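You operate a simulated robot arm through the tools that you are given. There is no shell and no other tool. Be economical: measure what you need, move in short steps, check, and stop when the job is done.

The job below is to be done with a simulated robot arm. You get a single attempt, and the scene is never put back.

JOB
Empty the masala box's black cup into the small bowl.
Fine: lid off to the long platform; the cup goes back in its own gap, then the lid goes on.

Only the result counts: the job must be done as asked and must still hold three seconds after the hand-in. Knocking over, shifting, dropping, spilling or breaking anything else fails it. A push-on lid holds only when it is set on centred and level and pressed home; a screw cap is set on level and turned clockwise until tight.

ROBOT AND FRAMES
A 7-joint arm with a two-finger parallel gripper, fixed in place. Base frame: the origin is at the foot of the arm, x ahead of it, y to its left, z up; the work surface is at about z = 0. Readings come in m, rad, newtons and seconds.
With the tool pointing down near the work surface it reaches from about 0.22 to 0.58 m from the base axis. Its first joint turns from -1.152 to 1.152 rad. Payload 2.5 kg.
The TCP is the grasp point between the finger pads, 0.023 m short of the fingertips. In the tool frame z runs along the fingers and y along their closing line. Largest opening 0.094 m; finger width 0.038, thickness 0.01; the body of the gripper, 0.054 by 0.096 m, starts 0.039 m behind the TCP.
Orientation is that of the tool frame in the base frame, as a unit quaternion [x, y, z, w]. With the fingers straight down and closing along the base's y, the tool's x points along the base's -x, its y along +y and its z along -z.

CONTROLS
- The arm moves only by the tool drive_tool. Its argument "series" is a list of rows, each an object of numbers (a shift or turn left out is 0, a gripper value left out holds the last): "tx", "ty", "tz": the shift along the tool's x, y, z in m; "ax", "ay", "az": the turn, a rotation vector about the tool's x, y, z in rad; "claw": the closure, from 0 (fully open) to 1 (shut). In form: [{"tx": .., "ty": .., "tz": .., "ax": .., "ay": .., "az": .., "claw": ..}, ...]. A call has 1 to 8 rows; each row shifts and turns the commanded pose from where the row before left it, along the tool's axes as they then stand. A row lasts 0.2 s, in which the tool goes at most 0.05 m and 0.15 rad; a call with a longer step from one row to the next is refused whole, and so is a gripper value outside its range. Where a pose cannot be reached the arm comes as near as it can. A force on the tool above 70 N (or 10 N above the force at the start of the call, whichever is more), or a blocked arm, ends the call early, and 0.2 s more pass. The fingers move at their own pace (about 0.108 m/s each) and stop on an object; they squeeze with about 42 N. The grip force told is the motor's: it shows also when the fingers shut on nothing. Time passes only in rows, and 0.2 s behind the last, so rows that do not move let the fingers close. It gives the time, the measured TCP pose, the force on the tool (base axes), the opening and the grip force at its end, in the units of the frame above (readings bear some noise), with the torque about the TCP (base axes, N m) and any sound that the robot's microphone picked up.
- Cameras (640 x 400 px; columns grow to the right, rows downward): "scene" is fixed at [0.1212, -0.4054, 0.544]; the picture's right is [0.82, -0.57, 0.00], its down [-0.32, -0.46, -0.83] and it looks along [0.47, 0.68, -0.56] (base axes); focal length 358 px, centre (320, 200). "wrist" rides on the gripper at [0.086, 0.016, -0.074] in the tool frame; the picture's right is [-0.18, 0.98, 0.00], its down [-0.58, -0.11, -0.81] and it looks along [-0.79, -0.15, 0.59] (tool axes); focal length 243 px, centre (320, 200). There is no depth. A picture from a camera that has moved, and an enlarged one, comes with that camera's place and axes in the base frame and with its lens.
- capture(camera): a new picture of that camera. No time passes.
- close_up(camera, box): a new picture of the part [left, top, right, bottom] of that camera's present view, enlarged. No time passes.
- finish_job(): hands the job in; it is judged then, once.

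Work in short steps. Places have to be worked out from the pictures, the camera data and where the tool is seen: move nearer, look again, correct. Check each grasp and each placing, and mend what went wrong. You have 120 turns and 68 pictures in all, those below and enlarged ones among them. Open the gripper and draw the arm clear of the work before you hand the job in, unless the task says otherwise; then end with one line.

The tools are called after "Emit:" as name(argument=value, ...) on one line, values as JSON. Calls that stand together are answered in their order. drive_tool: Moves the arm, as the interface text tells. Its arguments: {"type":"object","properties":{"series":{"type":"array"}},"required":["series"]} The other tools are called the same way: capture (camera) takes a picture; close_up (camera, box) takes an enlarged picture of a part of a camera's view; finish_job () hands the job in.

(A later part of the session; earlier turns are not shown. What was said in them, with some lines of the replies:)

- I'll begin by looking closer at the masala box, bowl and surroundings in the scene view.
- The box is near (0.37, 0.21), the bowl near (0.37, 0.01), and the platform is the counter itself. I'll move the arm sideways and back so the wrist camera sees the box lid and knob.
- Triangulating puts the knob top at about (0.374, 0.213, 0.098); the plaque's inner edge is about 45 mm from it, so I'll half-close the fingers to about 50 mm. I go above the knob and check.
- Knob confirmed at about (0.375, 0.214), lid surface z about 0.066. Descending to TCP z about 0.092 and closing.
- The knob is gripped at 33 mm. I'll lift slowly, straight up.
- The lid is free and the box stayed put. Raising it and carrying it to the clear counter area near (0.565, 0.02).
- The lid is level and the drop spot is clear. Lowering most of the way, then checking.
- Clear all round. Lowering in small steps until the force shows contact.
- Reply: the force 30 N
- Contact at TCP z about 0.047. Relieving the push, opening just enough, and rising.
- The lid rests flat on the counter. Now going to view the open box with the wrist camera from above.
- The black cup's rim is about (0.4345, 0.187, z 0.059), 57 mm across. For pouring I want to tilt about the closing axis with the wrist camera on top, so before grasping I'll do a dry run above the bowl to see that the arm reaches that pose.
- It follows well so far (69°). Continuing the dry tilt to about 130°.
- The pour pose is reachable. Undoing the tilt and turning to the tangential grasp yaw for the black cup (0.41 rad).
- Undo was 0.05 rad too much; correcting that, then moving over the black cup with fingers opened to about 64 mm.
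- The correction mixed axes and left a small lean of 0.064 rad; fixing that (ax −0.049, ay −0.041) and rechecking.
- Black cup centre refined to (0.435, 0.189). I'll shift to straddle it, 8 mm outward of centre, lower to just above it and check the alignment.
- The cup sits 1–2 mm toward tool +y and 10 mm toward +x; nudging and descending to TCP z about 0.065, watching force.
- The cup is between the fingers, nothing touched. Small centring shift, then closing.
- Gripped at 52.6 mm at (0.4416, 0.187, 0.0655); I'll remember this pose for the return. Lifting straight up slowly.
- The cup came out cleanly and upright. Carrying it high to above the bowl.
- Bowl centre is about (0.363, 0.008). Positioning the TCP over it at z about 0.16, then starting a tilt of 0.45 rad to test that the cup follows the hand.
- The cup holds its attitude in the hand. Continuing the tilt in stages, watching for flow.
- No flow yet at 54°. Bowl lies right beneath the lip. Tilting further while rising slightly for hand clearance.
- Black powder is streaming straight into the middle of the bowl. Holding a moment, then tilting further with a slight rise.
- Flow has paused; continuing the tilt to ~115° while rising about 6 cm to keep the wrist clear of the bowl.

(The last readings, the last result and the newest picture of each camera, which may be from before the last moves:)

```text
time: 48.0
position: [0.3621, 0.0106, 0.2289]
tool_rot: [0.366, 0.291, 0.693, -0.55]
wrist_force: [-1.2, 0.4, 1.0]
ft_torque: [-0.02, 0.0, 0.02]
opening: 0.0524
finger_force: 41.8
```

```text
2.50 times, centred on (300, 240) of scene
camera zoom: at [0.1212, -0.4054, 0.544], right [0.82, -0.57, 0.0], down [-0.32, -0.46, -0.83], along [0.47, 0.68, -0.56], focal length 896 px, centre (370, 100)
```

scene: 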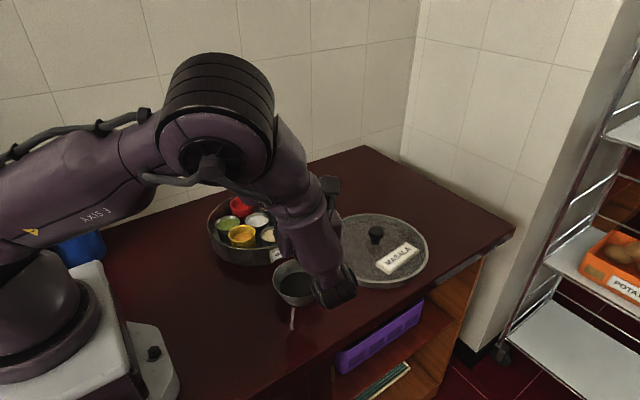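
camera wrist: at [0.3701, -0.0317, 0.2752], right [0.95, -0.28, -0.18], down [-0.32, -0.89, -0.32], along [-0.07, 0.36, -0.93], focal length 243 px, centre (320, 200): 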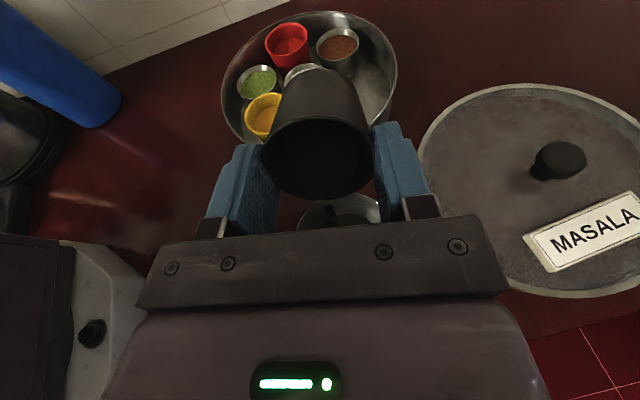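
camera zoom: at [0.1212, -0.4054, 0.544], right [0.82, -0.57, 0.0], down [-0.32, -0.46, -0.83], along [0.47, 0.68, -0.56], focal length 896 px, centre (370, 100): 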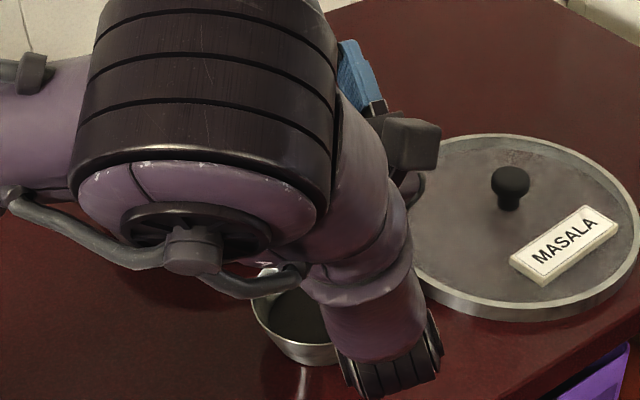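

Emit:
drive_tool(series=[{"ay": 0.1}, {"ay": 0.05}, {}, {}, {"ay": -0.15}, {"ay": -0.15}, {"ay": -0.15}, {"ay": -0.15}])

Emit:
drive_tool(series=[{"ay": -0.15}, {"ay": -0.15}, {"ay": -0.15}, {"ay": -0.15}, {"ay": -0.15}, {"ay": -0.15}, {"ay": -0.15}, {"ay": -0.15}])

Emit:
drive_tool(series=[{"ay": -0.15}, {"ay": -0.15}, {"ay": -0.15}, {"ay": -0.07}, {}])

Emit:
close_up(camera="wrist", box=[220, 0, 420, 230])

Emit:
close_up(camera="scene", box=[200, 140, 400, 320])

```text
time: 49.8
position: [0.3631, 0.0125, 0.2294]
tool_rot: [0.511, 0.406, 0.593, -0.471]
wrist_force: [-0.8, -0.1, -0.6]
ft_torque: [-0.01, -0.01, 0.02]
opening: 0.0523
finger_force: 42.1
```

```text
time: 51.6
position: [0.3641, 0.0095, 0.229]
tool_rot: [0.757, 0.601, 0.2, -0.158]
wrist_force: [-0.5, -0.2, 0.1]
ft_torque: [-0.03, 0.01, 0.01]
opening: 0.0523
finger_force: 42.0
```

```text
time: 52.8
position: [0.3625, 0.0108, 0.2298]
tool_rot: [0.784, 0.621, -0.001, 0.001]
wrist_force: [0.4, 0.6, 0.0]
ft_torque: [-0.01, 0.01, -0.03]
opening: 0.0526
finger_force: 41.7
```

```text
1.74 times, centred on (320, 115) of wrist
camera zoom: at [0.3989, 0.0916, 0.3039], right [0.92, -0.4, 0.0], down [-0.24, -0.54, 0.81], along [-0.32, -0.74, -0.59], focal length 422 px, centre (320, 348)
```

zoom: 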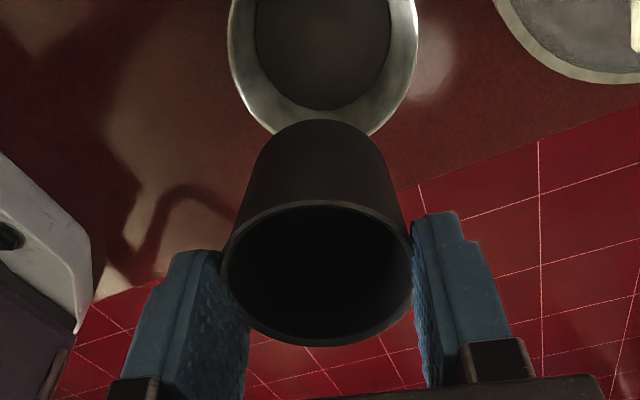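

```text
2.22 times, centred on (300, 230) of scene
camera zoom: at [0.1212, -0.4054, 0.544], right [0.82, -0.57, 0.0], down [-0.32, -0.46, -0.83], along [0.47, 0.68, -0.56], focal length 796 px, centre (364, 133)
```

zoom: 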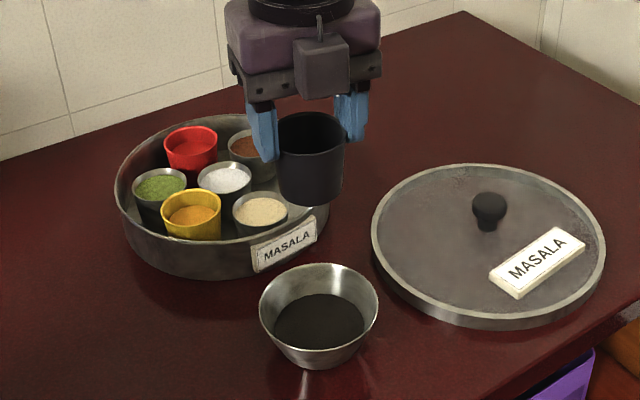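

The bowl holds the black powder, nothing spilled. Turning back to the grasp yaw.

Emit:
drive_tool(series=[{"az": -0.15}, {"az": -0.15}, {"az": -0.15}, {"az": -0.15}, {"az": -0.15}, {"az": -0.15}, {"az": -0.15}, {"az": -0.15}])

Emit:
drive_tool(series=[{"az": -0.12}, {"az": -0.07}, {}])

```text
time: 54.6
position: [0.3625, 0.011, 0.2291]
tool_rot: [0.294, 0.956, 0.001, 0.0]
wrist_force: [-1.2, 0.0, -0.2]
ft_torque: [-0.01, 0.01, 0.01]
opening: 0.0525
finger_force: 42.0
```

```text
time: 55.4
position: [0.362, 0.0114, 0.2288]
tool_rot: [0.202, 0.979, 0.001, 0.0]
wrist_force: [0.2, -0.1, -1.4]
ft_torque: [0.04, -0.02, 0.0]
opening: 0.0527
finger_force: 41.6
```

Carrying the cup back over its gap.

Emit:
drive_tool(series=[{"ty": 0.04, "tx": -0.001}, {"ty": 0.04, "tx": -0.001}, {"ty": 0.04, "tx": -0.0008}, {"ty": 0.04}, {"ty": 0.0328}, {"tz": 0.04}, {"tz": 0.04}, {}])

Emit:
drive_tool(series=[{}, {}])

Emit:
capture(camera="wrist")

Emit:
close_up(camera="scene", box=[210, 130, 330, 270])

```text
time: 57.2
position: [0.4428, 0.1891, 0.1457]
tool_rot: [0.203, 0.979, 0.0, 0.001]
wrist_force: [-0.1, -0.4, -0.5]
ft_torque: [-0.01, 0.03, -0.01]
opening: 0.0528
finger_force: 42.0
```

```text
time: 57.8
position: [0.4416, 0.1899, 0.1481]
tool_rot: [0.203, 0.979, 0.0, 0.0]
wrist_force: [-0.3, -0.5, -1.5]
ft_torque: [-0.01, 0.01, 0.02]
opening: 0.0524
finger_force: 42.1
```

```text
23 pictures are left
camera wrist: at [0.3703, 0.238, 0.2219], right [0.56, 0.83, 0.0], down [0.49, -0.33, 0.81], along [0.67, -0.45, -0.59], focal length 243 px, centre (320, 200)
```

wrist: 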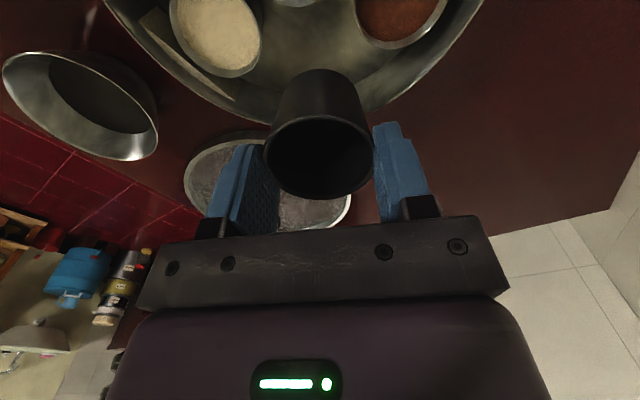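

```text
2.86 times, centred on (270, 200) of scene
camera zoom: at [0.1212, -0.4054, 0.544], right [0.82, -0.57, 0.0], down [-0.32, -0.46, -0.83], along [0.47, 0.68, -0.56], focal length 1024 px, centre (463, 200)
```

zoom: 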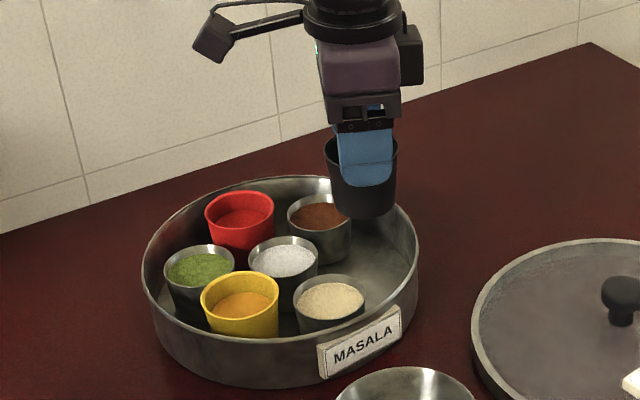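

The gap is open below; I'm about 2.5 mm off the recorded pose in y. Correcting and lowering gently.

Emit:
drive_tool(series=[{"ty": -0.0026}, {"tz": 0.025}, {"tz": 0.025}, {"tz": 0.015}, {}, {}])

Emit:
close_up(camera="wrist", box=[150, 0, 480, 200])

```text
time: 59.2
position: [0.4407, 0.184, 0.083]
tool_rot: [0.203, 0.979, 0.0, 0.0]
wrist_force: [0.2, 0.9, -0.1]
ft_torque: [0.03, -0.02, 0.0]
opening: 0.0524
finger_force: 42.2
```

```text
1.94 times, centred on (315, 100) of wrist
camera zoom: at [0.3684, 0.2341, 0.1582], right [0.56, 0.83, 0.0], down [0.49, -0.33, 0.81], along [0.67, -0.45, -0.59], focal length 470 px, centre (330, 394)
```

zoom: 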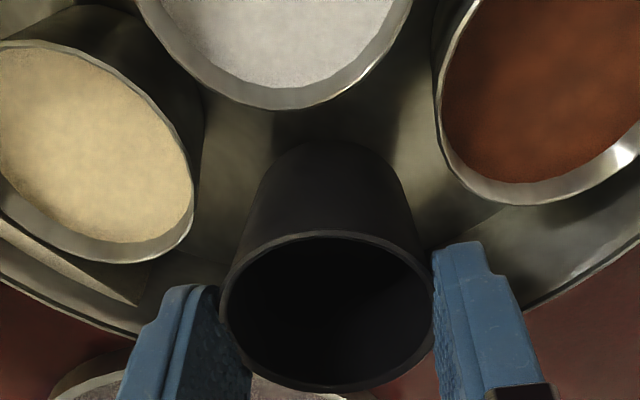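

Emit:
drive_tool(series=[{}])

Emit:
drive_tool(series=[{}])

```text
time: 59.6
position: [0.4408, 0.1854, 0.0829]
tool_rot: [0.204, 0.979, 0.0, 0.0]
wrist_force: [0.1, -0.1, 0.0]
ft_torque: [-0.03, 0.04, -0.03]
opening: 0.0524
finger_force: 42.5
```

```text
time: 60.0
position: [0.4403, 0.1863, 0.0832]
tool_rot: [0.204, 0.979, 0.0, 0.0]
wrist_force: [0.4, 0.0, -0.8]
ft_torque: [-0.03, -0.02, 0.02]
opening: 0.0525
finger_force: 42.4
```

Average reads about 1.5 mm short in y; nudging and lowering the rest in small steps.

Emit:
drive_tool(series=[{"ty": 0.0014}, {"tz": 0.008}, {"tz": 0.005}, {"tz": 0.003}, {}])

```text
time: 61.2
position: [0.4407, 0.1854, 0.0687]
tool_rot: [0.203, 0.979, 0.0, 0.0]
wrist_force: [0.2, -0.1, -0.2]
ft_torque: [0.01, -0.01, 0.01]
opening: 0.0525
finger_force: 41.9
```

Emit:
drive_tool(series=[{"tz": 0.0015}, {"tz": 0.0015}, {}])

Emit:
capture(camera="wrist")

```text
time: 62.0
position: [0.4422, 0.1863, 0.068]
tool_rot: [0.204, 0.979, 0.0, 0.0]
wrist_force: [-4.3, -1.4, 12.2]
ft_torque: [-0.32, 0.27, -0.1]
opening: 0.0528
finger_force: 42.1
```

```text
20 pictures are left
camera wrist: at [0.3701, 0.2354, 0.1412], right [0.56, 0.83, 0.0], down [0.49, -0.33, 0.81], along [0.67, -0.45, -0.59], focal length 243 px, centre (320, 200)
```

wrist: 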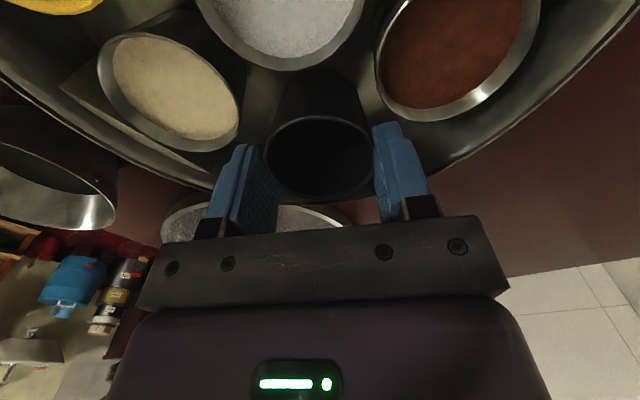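

Contact force at about the original grip height: the cup is on the box floor in its gap. Releasing with the same small opening and rising.

Emit:
drive_tool(series=[{"tz": -0.001}, {"claw": 0.32}, {}, {}, {"tz": -0.02}, {"tz": -0.03}, {"tz": -0.04}, {}])

Emit:
capture(camera="wrist")

Emit:
close_up(camera="scene", box=[200, 150, 330, 310])

```text
time: 63.8
position: [0.4411, 0.1862, 0.1579]
tool_rot: [0.204, 0.979, 0.0, 0.0]
wrist_force: [0.3, -0.6, 0.4]
ft_torque: [0.0, -0.01, 0.03]
opening: 0.0639
finger_force: 0.1
```

```text
19 pictures are left
camera wrist: at [0.3686, 0.2349, 0.2316], right [0.56, 0.83, 0.0], down [0.49, -0.33, 0.81], along [0.67, -0.45, -0.59], focal length 243 px, centre (320, 200)
```

wrist: 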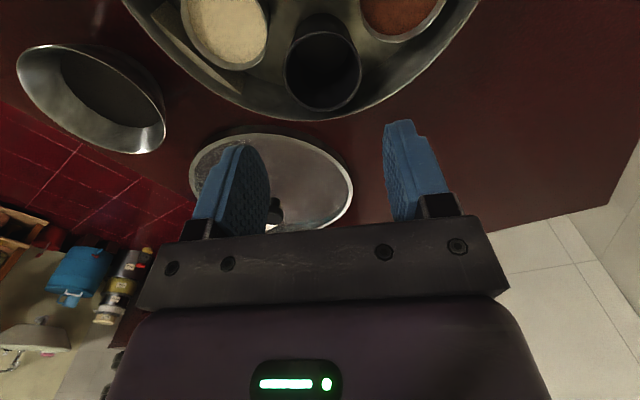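

```text
2.50 times, centred on (265, 230) of scene
camera zoom: at [0.1212, -0.4054, 0.544], right [0.82, -0.57, 0.0], down [-0.32, -0.46, -0.83], along [0.47, 0.68, -0.56], focal length 896 px, centre (458, 125)
```

zoom: 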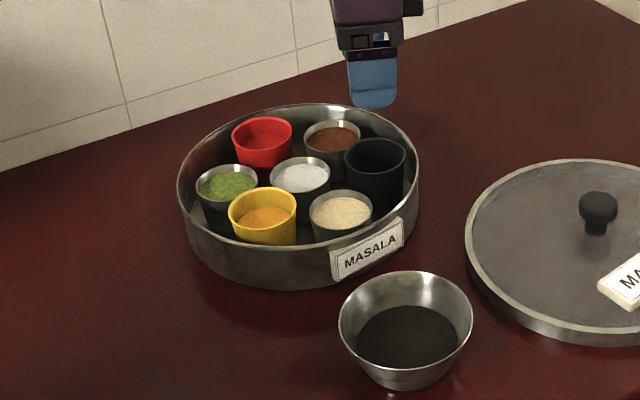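

The cup stands back in its gap. A closer look to confirm it's upright and empty.

Emit:
close_up(camera="wrist", box=[230, 0, 430, 125])

```text
3.20 times, centred on (330, 62) of wrist
camera zoom: at [0.3686, 0.2349, 0.2316], right [0.56, 0.83, 0.0], down [0.49, -0.33, 0.81], along [0.67, -0.45, -0.59], focal length 776 px, centre (288, 640)
```

zoom: 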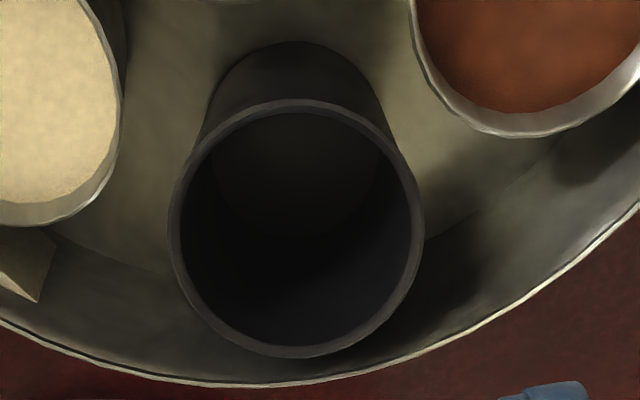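

The cup is empty and upright. Now fetching the lid: restore yaw, go over the knob at (0.565, 0.020) with fingers at 50 mm.

Emit:
drive_tool(series=[{"tz": -0.045, "claw": 0.47}, {"az": -0.136}, {"az": -0.136}, {"az": -0.136}, {"tx": -0.031, "ty": -0.039}, {"tx": -0.031, "ty": -0.039}, {"tx": -0.031, "ty": -0.039}, {"tx": -0.031, "ty": -0.039}])

Emit:
drive_tool(series=[{"ty": -0.0105}, {}, {}])

Emit:
capture(camera="wrist")

```text
time: 65.6
position: [0.5644, 0.0307, 0.2007]
tool_rot: [0.0, 1.0, 0.0, 0.0]
wrist_force: [-0.1, 0.9, 0.2]
ft_torque: [-0.02, -0.02, 0.0]
opening: 0.0495
finger_force: 0.0
```

```text
time: 66.4
position: [0.5646, 0.0193, 0.202]
tool_rot: [0.001, 1.0, 0.001, 0.0]
wrist_force: [-0.3, 0.0, 0.3]
ft_torque: [0.01, -0.01, -0.01]
opening: 0.0496
finger_force: 0.0
```

```text
16 pictures are left
camera wrist: at [0.4792, 0.0357, 0.2769], right [0.19, 0.98, 0.0], down [0.58, -0.11, 0.81], along [0.79, -0.15, -0.59], focal length 243 px, centre (320, 200)
```

wrist: 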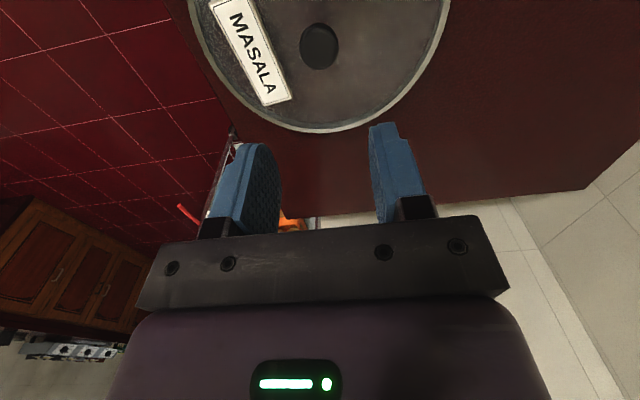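

Knob is exactly under the TCP. Descending to z about 0.049 and closing.

Emit:
drive_tool(series=[{"tz": 0.045}, {"tz": 0.045}, {"tz": 0.04}, {"tz": 0.022}, {}, {"claw": 1}, {}, {}])

```text
time: 68.2
position: [0.5647, 0.0205, 0.0495]
tool_rot: [0.001, 1.0, 0.0, 0.0]
wrist_force: [-0.2, -0.3, 0.3]
ft_torque: [0.0, -0.07, 0.01]
opening: 0.0326
finger_force: 42.2
```

Knob gripped. Lifting and carrying the lid back over the box.

Emit:
drive_tool(series=[{"tz": -0.01}, {"tz": -0.03}, {"tz": -0.04}, {"tz": -0.04}, {"tz": -0.035}, {"tx": 0.03, "ty": 0.03}, {"tx": 0.03, "ty": 0.03}, {"tx": 0.03, "ty": 0.03}])

Emit:
drive_tool(series=[{"tx": 0.035, "ty": 0.035}, {"tx": 0.035, "ty": 0.035}, {"tx": 0.03, "ty": 0.033}, {"tz": 0.03}, {}, {}])

Emit:
drive_tool(series=[{}])

Emit:
capture(camera="scene")

```text
time: 70.0
position: [0.4766, 0.1102, 0.2071]
tool_rot: [0.001, 1.0, 0.0, 0.001]
wrist_force: [0.3, 0.4, -1.8]
ft_torque: [0.0, 0.0, 0.02]
opening: 0.033
finger_force: 42.4
```

```text
time: 71.4
position: [0.3777, 0.2129, 0.173]
tool_rot: [0.001, 1.0, 0.0, 0.0]
wrist_force: [0.4, -0.2, -2.0]
ft_torque: [0.0, 0.02, -0.02]
opening: 0.0331
finger_force: 42.3
```

```text
time: 71.8
position: [0.3766, 0.2121, 0.1731]
tool_rot: [0.001, 1.0, 0.0, 0.0]
wrist_force: [-0.7, -0.2, -1.7]
ft_torque: [0.03, 0.05, -0.01]
opening: 0.0329
finger_force: 41.6
```

```text
15 pictures are left
```

scene: 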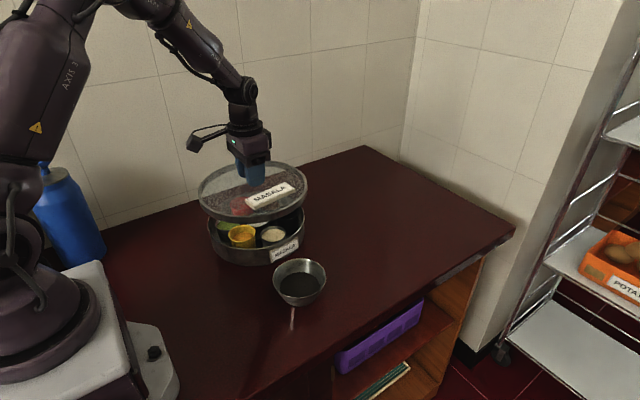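

Slightly off the original closed pose (0.3747, 0.2137); adjusting and lowering to just above the box.

Emit:
drive_tool(series=[{"tx": 0.002, "ty": 0.001}, {"tz": 0.025}, {"tz": 0.025}, {}, {}])

Emit:
drive_tool(series=[{}])

Emit:
drive_tool(series=[{}])

Emit:
drive_tool(series=[{}])

Emit:
close_up(camera="scene", box=[190, 120, 330, 270])

```text
time: 73.0
position: [0.3744, 0.2132, 0.123]
tool_rot: [0.001, 1.0, 0.0, 0.0]
wrist_force: [-0.3, -0.5, -1.7]
ft_torque: [0.01, 0.0, -0.01]
opening: 0.0331
finger_force: 42.4
```

```text
time: 73.4
position: [0.3748, 0.2139, 0.1235]
tool_rot: [0.001, 1.0, 0.0, 0.0]
wrist_force: [-0.2, 0.3, -1.2]
ft_torque: [0.02, 0.02, -0.02]
opening: 0.0332
finger_force: 42.1
```

```text
time: 73.8
position: [0.3747, 0.2125, 0.1239]
tool_rot: [0.001, 1.0, 0.0, 0.0]
wrist_force: [0.4, -0.2, -1.5]
ft_torque: [0.02, -0.01, 0.02]
opening: 0.0327
finger_force: 41.7
```

```text
time: 74.2
position: [0.375, 0.2136, 0.125]
tool_rot: [0.001, 1.0, 0.0, 0.001]
wrist_force: [0.6, 0.5, -2.4]
ft_torque: [0.05, 0.03, 0.01]
opening: 0.0328
finger_force: 42.2
```

```text
2.67 times, centred on (260, 195) of scene
camera zoom: at [0.1212, -0.4054, 0.544], right [0.82, -0.57, 0.0], down [-0.32, -0.46, -0.83], along [0.47, 0.68, -0.56], focal length 956 px, centre (480, 213)
```

zoom: 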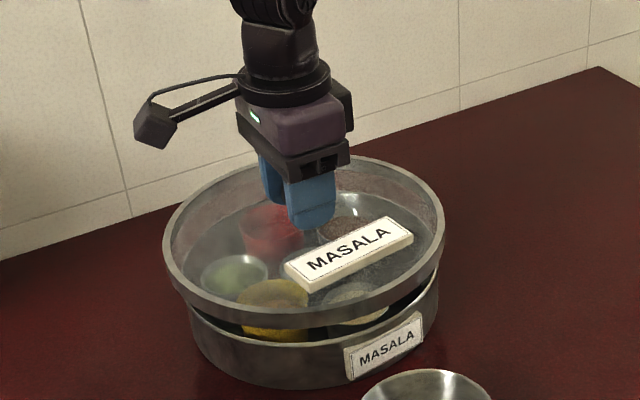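

Aligned with the original closed position. Lowering in small steps; expected closed height is about 0.094.

Emit:
drive_tool(series=[{"tz": 0.012}, {"tz": 0.008}, {"tz": 0.004}, {"tz": 0.003}, {"tz": 0.002}, {}])

Emit:
close_up(camera="scene", box=[190, 120, 330, 270])

```text
time: 75.6
position: [0.3738, 0.2125, 0.0949]
tool_rot: [0.001, 1.0, 0.0, 0.001]
wrist_force: [-0.4, -0.8, -1.1]
ft_torque: [0.02, 0.0, 0.02]
opening: 0.033
finger_force: 41.3
```

```text
2.67 times, centred on (260, 195) of scene
camera zoom: at [0.1212, -0.4054, 0.544], right [0.82, -0.57, 0.0], down [-0.32, -0.46, -0.83], along [0.47, 0.68, -0.56], focal length 956 px, centre (480, 213)
```

zoom: 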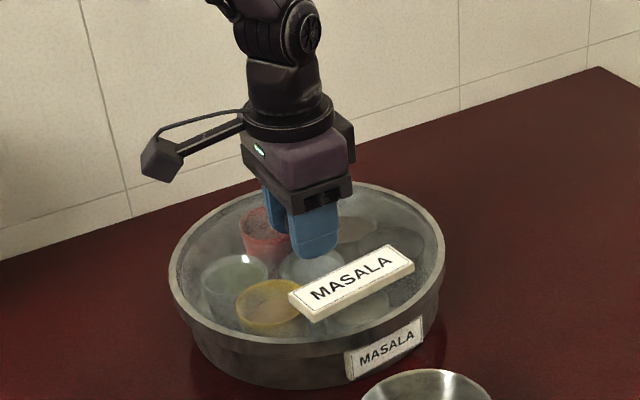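

The lid is settling on centred and level. Pressing it home gently, reading the force.

Emit:
drive_tool(series=[{"tz": 0.002}, {"tz": 0.002}, {"tz": 0.002}, {}])

```text
time: 76.6
position: [0.3761, 0.2149, 0.0899]
tool_rot: [0.001, 1.0, 0.002, 0.004]
wrist_force: [2.8, -1.7, 29.5]
ft_torque: [-0.45, -0.18, -0.17]
opening: 0.0328
finger_force: 42.2
```

Emit:
drive_tool(series=[{"tz": 0.0015}, {"tz": 0.0015}, {}])

Emit:
close_up(camera="scene", box=[190, 120, 330, 270])

```text
time: 77.4
position: [0.3762, 0.215, 0.0898]
tool_rot: [0.001, 1.0, 0.002, 0.004]
wrist_force: [-8.6, -9.0, 61.4]
ft_torque: [-0.37, 0.58, -0.1]
opening: 0.0328
finger_force: 41.6
```

```text
2.67 times, centred on (260, 195) of scene
camera zoom: at [0.121, -0.4055, 0.544], right [0.82, -0.57, 0.0], down [-0.32, -0.46, -0.83], along [0.47, 0.68, -0.56], focal length 956 px, centre (480, 213)
```

zoom: 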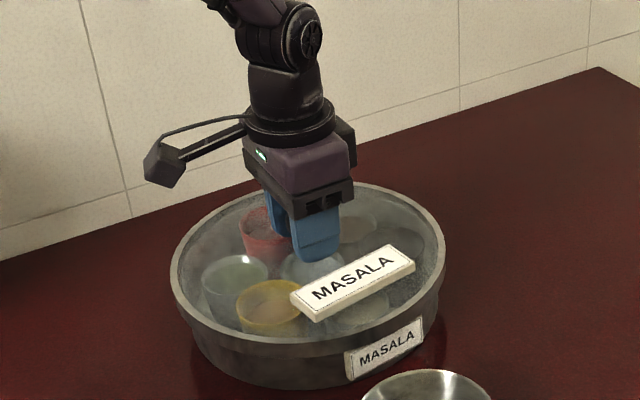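

61 N with no further travel: the lid is home and matches the original picture. Unloading, releasing and rising.

Emit:
drive_tool(series=[{"tz": -0.003}, {"tz": -0.0035}, {"claw": 0.47}, {}, {}, {"tz": -0.03}, {"tz": -0.05}, {"tz": -0.05}])

Emit:
close_up(camera="scene", box=[180, 160, 350, 330])

Emit:
capture(camera="wrist")

```text
time: 79.2
position: [0.3717, 0.2093, 0.2212]
tool_rot: [0.001, 1.0, 0.0, -0.001]
wrist_force: [0.9, 0.5, -0.5]
ft_torque: [-0.04, -0.02, -0.01]
opening: 0.0497
finger_force: 0.1
```

```text
2.35 times, centred on (265, 245) of scene
camera zoom: at [0.1212, -0.4054, 0.544], right [0.82, -0.57, 0.0], down [-0.32, -0.46, -0.83], along [0.47, 0.68, -0.56], focal length 843 px, centre (449, 94)
```

zoom: 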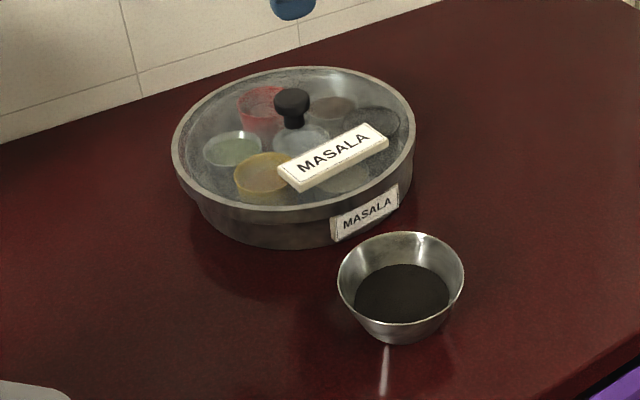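

```text
10 pictures are left
camera wrist: at [0.2867, 0.2262, 0.2967], right [0.19, 0.98, 0.0], down [0.58, -0.11, 0.81], along [0.79, -0.15, -0.59], focal length 243 px, centre (320, 200)
```

wrist: 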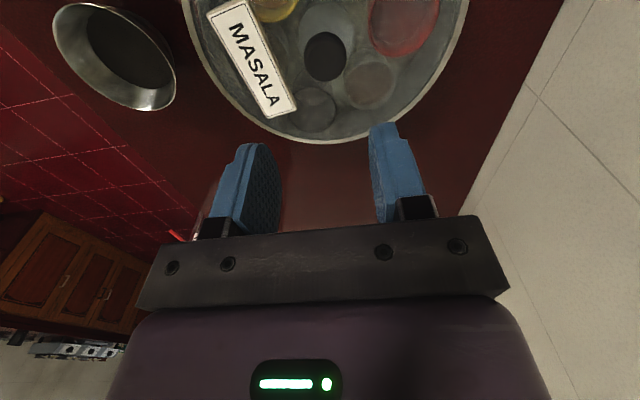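

The lid looks a few pixels left of its original place; comparing with exactly the same crop as at the start.

Emit:
close_up(camera="scene", box=[180, 170, 350, 340])

Emit:
close_up(camera="scene", box=[195, 180, 315, 275])

```text
2.35 times, centred on (265, 255) of scene
camera zoom: at [0.1212, -0.4054, 0.544], right [0.82, -0.57, 0.0], down [-0.32, -0.46, -0.83], along [0.47, 0.68, -0.56], focal length 843 px, centre (449, 71)
```

zoom: 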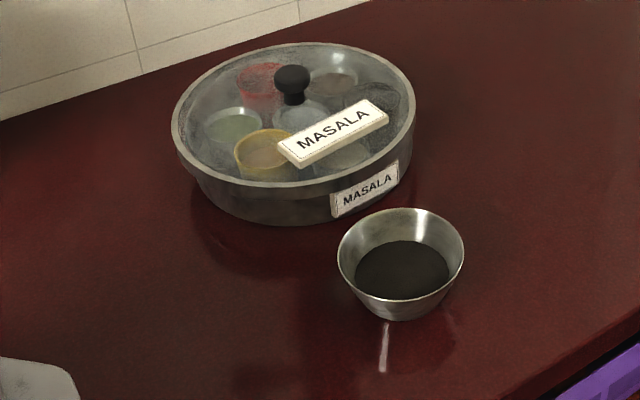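

```text
4.21 times, centred on (255, 228) of scene
camera zoom: at [0.1212, -0.4054, 0.544], right [0.82, -0.57, 0.0], down [-0.32, -0.46, -0.83], along [0.47, 0.68, -0.56], focal length 1509 px, centre (594, 84)
```

zoom: 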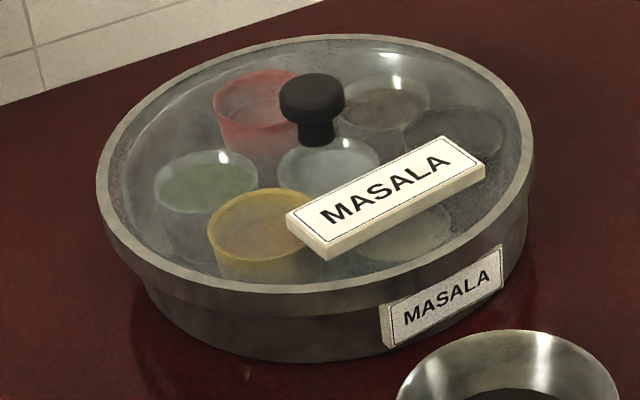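

Compared with the start, the lid sits about 4 mm toward −x: my unloading lifted it slightly before release. I'll regrip the knob, re-centre and press again, then release under light load.

Emit:
drive_tool(series=[{"ty": 0.0045}, {}, {}])

Emit:
drive_tool(series=[{}])

Emit:
close_up(camera="wrist", box=[180, 0, 480, 150])

```text
time: 80.0
position: [0.3728, 0.2154, 0.2218]
tool_rot: [0.001, 1.0, 0.0, 0.0]
wrist_force: [-0.2, -0.6, -0.6]
ft_torque: [-0.03, 0.01, 0.0]
opening: 0.05
finger_force: 0.1
```

```text
time: 80.4
position: [0.3716, 0.2149, 0.2211]
tool_rot: [0.001, 1.0, 0.0, 0.0]
wrist_force: [0.2, -0.1, 0.3]
ft_torque: [-0.01, 0.01, -0.01]
opening: 0.0499
finger_force: 0.2
```

```text
2.13 times, centred on (330, 75) of wrist
camera zoom: at [0.2864, 0.2318, 0.297], right [0.19, 0.98, 0.0], down [0.58, -0.11, 0.81], along [0.79, -0.15, -0.59], focal length 518 px, centre (299, 467)
```

zoom: 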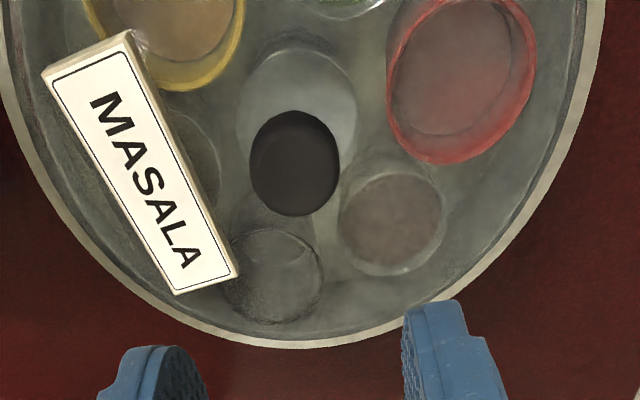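

Knob is at about (0.3717, 0.214), about 3 mm low in x. Descending onto it and gripping.

Emit:
drive_tool(series=[{"tz": 0.045, "ty": -0.0006}, {"tz": 0.045}, {"tz": 0.025}, {"tz": 0.013}, {}, {"claw": 1}, {}, {}])

Emit:
drive_tool(series=[{}])

```text
time: 82.2
position: [0.3733, 0.2164, 0.0927]
tool_rot: [0.002, 1.0, 0.001, 0.0]
wrist_force: [0.9, 0.1, -0.8]
ft_torque: [0.0, -0.08, 0.04]
opening: 0.0329
finger_force: 42.2
```

```text
time: 82.6
position: [0.3739, 0.2166, 0.0934]
tool_rot: [0.001, 1.0, 0.0, 0.0]
wrist_force: [0.9, -0.3, -1.2]
ft_torque: [-0.01, -0.04, -0.02]
opening: 0.0328
finger_force: 42.4
```

Gripped; readings put the lid about (−1, +3) mm from its original place. Lifting 12 mm and re-centring with averaged readings.

Emit:
drive_tool(series=[{"tz": -0.006}, {"tz": -0.008}, {"tx": -0.001, "ty": -0.0027}, {}, {}])

Emit:
drive_tool(series=[{}])

Emit:
drive_tool(series=[{}])

Emit:
drive_tool(series=[{}])

```text
time: 83.8
position: [0.3755, 0.2144, 0.1069]
tool_rot: [0.001, 1.0, -0.001, 0.0]
wrist_force: [0.3, 0.0, -1.8]
ft_torque: [0.02, -0.04, 0.02]
opening: 0.0326
finger_force: 42.0
```

```text
time: 84.2
position: [0.3753, 0.2147, 0.1084]
tool_rot: [0.001, 1.0, 0.0, 0.0]
wrist_force: [-0.2, 0.5, -1.8]
ft_torque: [0.02, 0.01, 0.01]
opening: 0.033
finger_force: 42.2
```

```text
time: 84.6
position: [0.3758, 0.2137, 0.1087]
tool_rot: [0.0, 1.0, 0.0, -0.001]
wrist_force: [0.4, -0.6, -1.4]
ft_torque: [0.01, 0.01, -0.01]
opening: 0.0329
finger_force: 42.1
```

```text
time: 85.0
position: [0.3748, 0.214, 0.1081]
tool_rot: [0.001, 1.0, 0.0, 0.0]
wrist_force: [-1.0, -0.4, -1.6]
ft_torque: [-0.01, -0.02, 0.04]
opening: 0.0326
finger_force: 42.0
```

Centred at (0.3753, 0.2142). Lowering and pressing in one go.

Emit:
drive_tool(series=[{"tz": 0.01}, {"tz": 0.004}, {"tz": 0.002}, {"tz": 0.002}, {"tz": 0.002}, {}])

```text
time: 86.4
position: [0.3761, 0.2144, 0.0899]
tool_rot: [0.001, 1.0, 0.001, 0.002]
wrist_force: [-4.6, -5.8, 38.5]
ft_torque: [-0.49, 0.15, -0.22]
opening: 0.0325
finger_force: 42.1
```

38 N at the same home height. A bit more press, unload while still pushing lightly, then open and rise.

Emit:
drive_tool(series=[{"tz": 0.0015}, {}, {"tz": -0.002}, {"tz": -0.0024}, {"claw": 0.47}, {}, {}])

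Emit:
drive_tool(series=[{"tz": -0.02}, {"tz": -0.04}, {"tz": -0.05}, {"tz": -0.03}, {}])

Emit:
close_up(camera="scene", box=[180, 170, 350, 340])

```text
time: 88.0
position: [0.3741, 0.2154, 0.0906]
tool_rot: [0.001, 1.0, 0.0, -0.002]
wrist_force: [-0.7, 1.6, -0.3]
ft_torque: [-0.03, 0.02, 0.0]
opening: 0.0499
finger_force: 0.1
```

```text
time: 89.2
position: [0.3745, 0.2153, 0.2323]
tool_rot: [0.001, 1.0, 0.0, 0.0]
wrist_force: [-0.5, 0.5, 0.4]
ft_torque: [-0.01, 0.02, -0.03]
opening: 0.0497
finger_force: 0.0
```

```text
2.35 times, centred on (265, 255) of scene
camera zoom: at [0.1212, -0.4054, 0.544], right [0.82, -0.57, 0.0], down [-0.32, -0.46, -0.83], along [0.47, 0.68, -0.56], focal length 843 px, centre (449, 71)
```

zoom: 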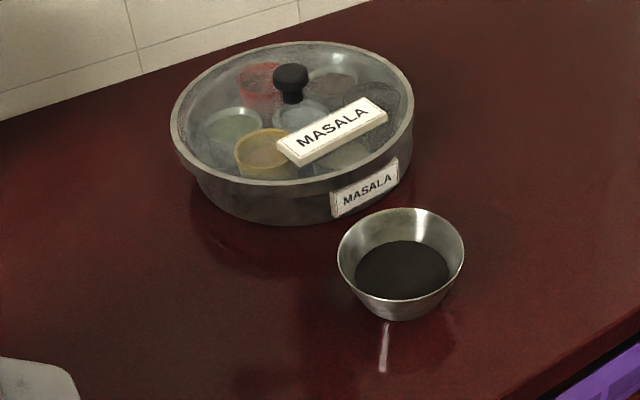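

Still about 6 px left of the original. Measuring the knob against the tool with the wrist camera before correcting.

Emit:
close_up(camera="wrist", box=[180, 0, 480, 150])

```text
2.13 times, centred on (330, 75) of wrist
camera zoom: at [0.288, 0.2312, 0.3069], right [0.19, 0.98, 0.0], down [0.58, -0.11, 0.81], along [0.79, -0.15, -0.59], focal length 518 px, centre (299, 467)
```

zoom: 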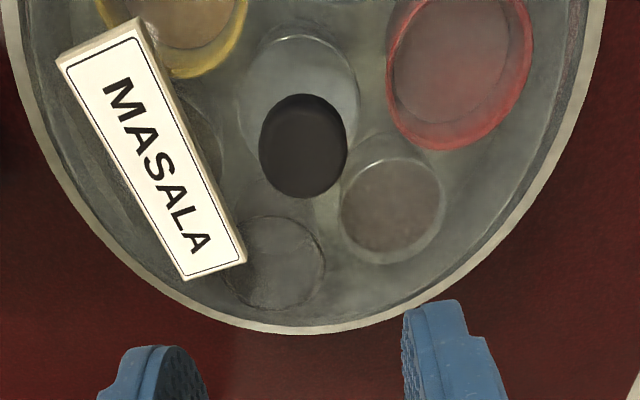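

The lid seems at home height but 4–5 mm off laterally (mostly −x, some +y). Regripping the knob centrally to re-place it lightly, without a dragging release.

Emit:
drive_tool(series=[{"tz": 0.045, "ty": 0.001, "tx": 0.003}, {"tz": 0.045}, {"tz": 0.035}, {"tz": 0.0145}, {}, {"claw": 1}, {}, {}])

Emit:
drive_tool(series=[{}])

Emit:
drive_tool(series=[{}])

```text
time: 91.0
position: [0.3708, 0.2158, 0.0916]
tool_rot: [0.002, 1.0, 0.001, 0.001]
wrist_force: [0.3, -0.2, 0.1]
ft_torque: [-0.04, 0.03, -0.02]
opening: 0.033
finger_force: 42.0
```

```text
time: 91.4
position: [0.3702, 0.2146, 0.092]
tool_rot: [0.0, 1.0, 0.0, 0.0]
wrist_force: [0.6, -0.1, 0.3]
ft_torque: [0.03, 0.02, -0.04]
opening: 0.0327
finger_force: 41.4
```

```text
time: 91.8
position: [0.3712, 0.216, 0.0908]
tool_rot: [0.001, 1.0, 0.0, 0.0]
wrist_force: [0.7, -1.1, 0.5]
ft_torque: [0.0, 0.02, -0.02]
opening: 0.0327
finger_force: 41.5
```

y reads +1.8 mm from the original; the picture implies roughly −5 mm in x. Lifting 14 mm, shifting (+4.5, −1.8) mm, and checking with the same crop.

Emit:
drive_tool(series=[{"tz": -0.006}, {"tz": -0.008}, {"tx": -0.0045, "ty": -0.0018}, {}, {"tz": 0.006}, {"tz": 0.004}, {"tz": 0.002}, {}])

Emit:
close_up(camera="scene", box=[180, 170, 350, 340])

```text
time: 93.6
position: [0.3773, 0.2139, 0.0943]
tool_rot: [0.0, 1.0, 0.0, -0.001]
wrist_force: [0.9, 0.0, -1.3]
ft_torque: [0.01, 0.0, 0.03]
opening: 0.0326
finger_force: 42.2
```

```text
2.35 times, centred on (265, 255) of scene
camera zoom: at [0.1212, -0.4054, 0.544], right [0.82, -0.57, 0.0], down [-0.32, -0.46, -0.83], along [0.47, 0.68, -0.56], focal length 843 px, centre (449, 71)
```

zoom: 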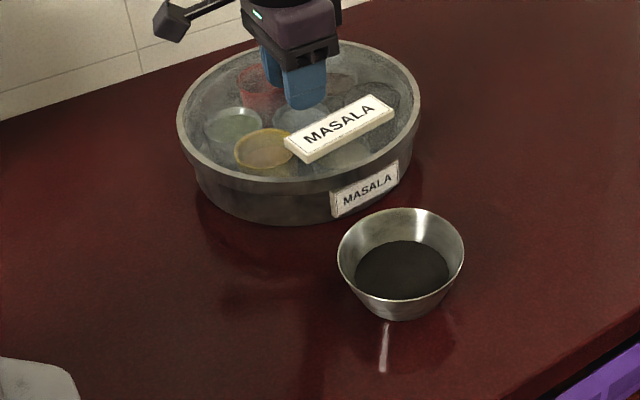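

The rim now matches the original (177/421 vs 177/420 px), about 2.5 mm above home. Pressing home in one call and reading.

Emit:
drive_tool(series=[{"tz": 0.002}, {"tz": 0.002}, {"tz": 0.002}, {"tz": 0.001}, {}])

```text
time: 94.8
position: [0.3788, 0.2139, 0.0911]
tool_rot: [0.001, 1.0, 0.002, 0.003]
wrist_force: [-5.1, -3.2, 46.7]
ft_torque: [-0.26, 0.32, -0.21]
opening: 0.0326
finger_force: 42.0
```

47 N, seated. Unloading to a few newtons, then opening.

Emit:
drive_tool(series=[{"tz": -0.002}, {"tz": -0.0017}, {}])

```text
time: 95.6
position: [0.3767, 0.2134, 0.0901]
tool_rot: [0.0, 1.0, 0.0, 0.0]
wrist_force: [3.2, 1.3, 9.7]
ft_torque: [-0.12, -1.08, 0.19]
opening: 0.0325
finger_force: 41.4
```

Emit:
drive_tool(series=[{"claw": 0.47}, {}, {}, {"tz": -0.02}, {"tz": -0.04}, {"tz": -0.04}, {"tz": -0.04}, {}])

Emit:
close_up(camera="scene", box=[180, 170, 350, 340])

```text
time: 97.4
position: [0.3742, 0.2144, 0.2278]
tool_rot: [0.001, 1.0, -0.001, 0.0]
wrist_force: [-0.5, -0.2, -0.8]
ft_torque: [0.01, -0.02, -0.01]
opening: 0.0498
finger_force: 0.0
```

```text
2.35 times, centred on (265, 255) of scene
camera zoom: at [0.1212, -0.4054, 0.544], right [0.82, -0.57, 0.0], down [-0.32, -0.46, -0.83], along [0.47, 0.68, -0.56], focal length 843 px, centre (449, 71)
```

zoom: 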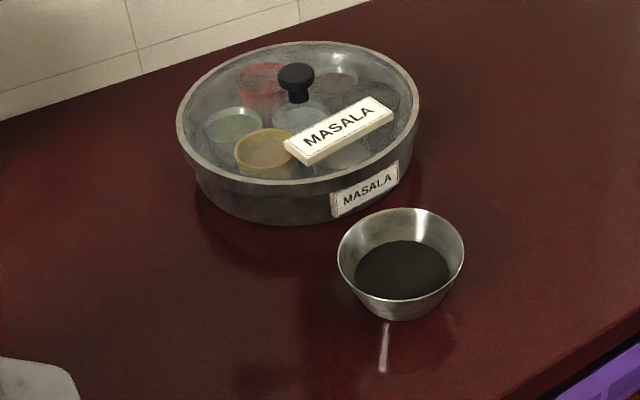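

The lid now matches its original picture (rim 177–419 px, knob at 296), and the bowl and box are unmoved. Opening the gripper and drawing clear.

Emit:
drive_tool(series=[{"tz": -0.04, "claw": 0}, {"tz": -0.04, "tx": 0.02}, {"tx": 0.03}, {}, {}, {}])

Emit:
capture(camera="scene")

```text
time: 98.8
position: [0.3255, 0.2151, 0.3107]
tool_rot: [0.001, 1.0, 0.0, 0.0]
wrist_force: [0.2, 0.4, -0.4]
ft_torque: [-0.01, 0.0, 0.01]
opening: 0.0942
finger_force: 0.0
```

```text
2 pictures are left
```

scene: 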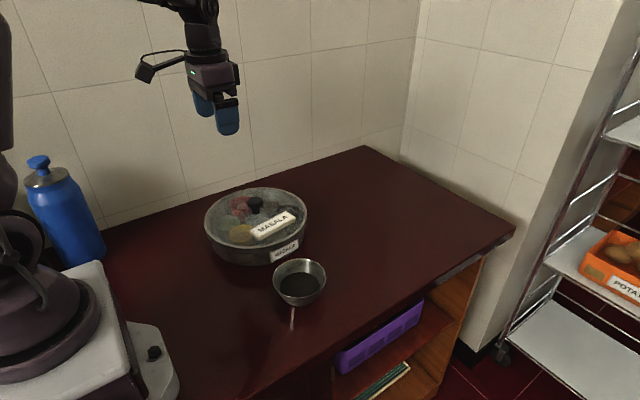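

Everything is in place and the arm is clear; handing in.

Emit:
finish_job()

```text
The job is handed in.
```

The black cup's powder is in the small bowl with no spill visible, the empty cup is back in its gap, and the lid is back on the box, centred, level and pressed down; it took a second re-seating because my first two releases left it a few millimetres off, and I heard no click.
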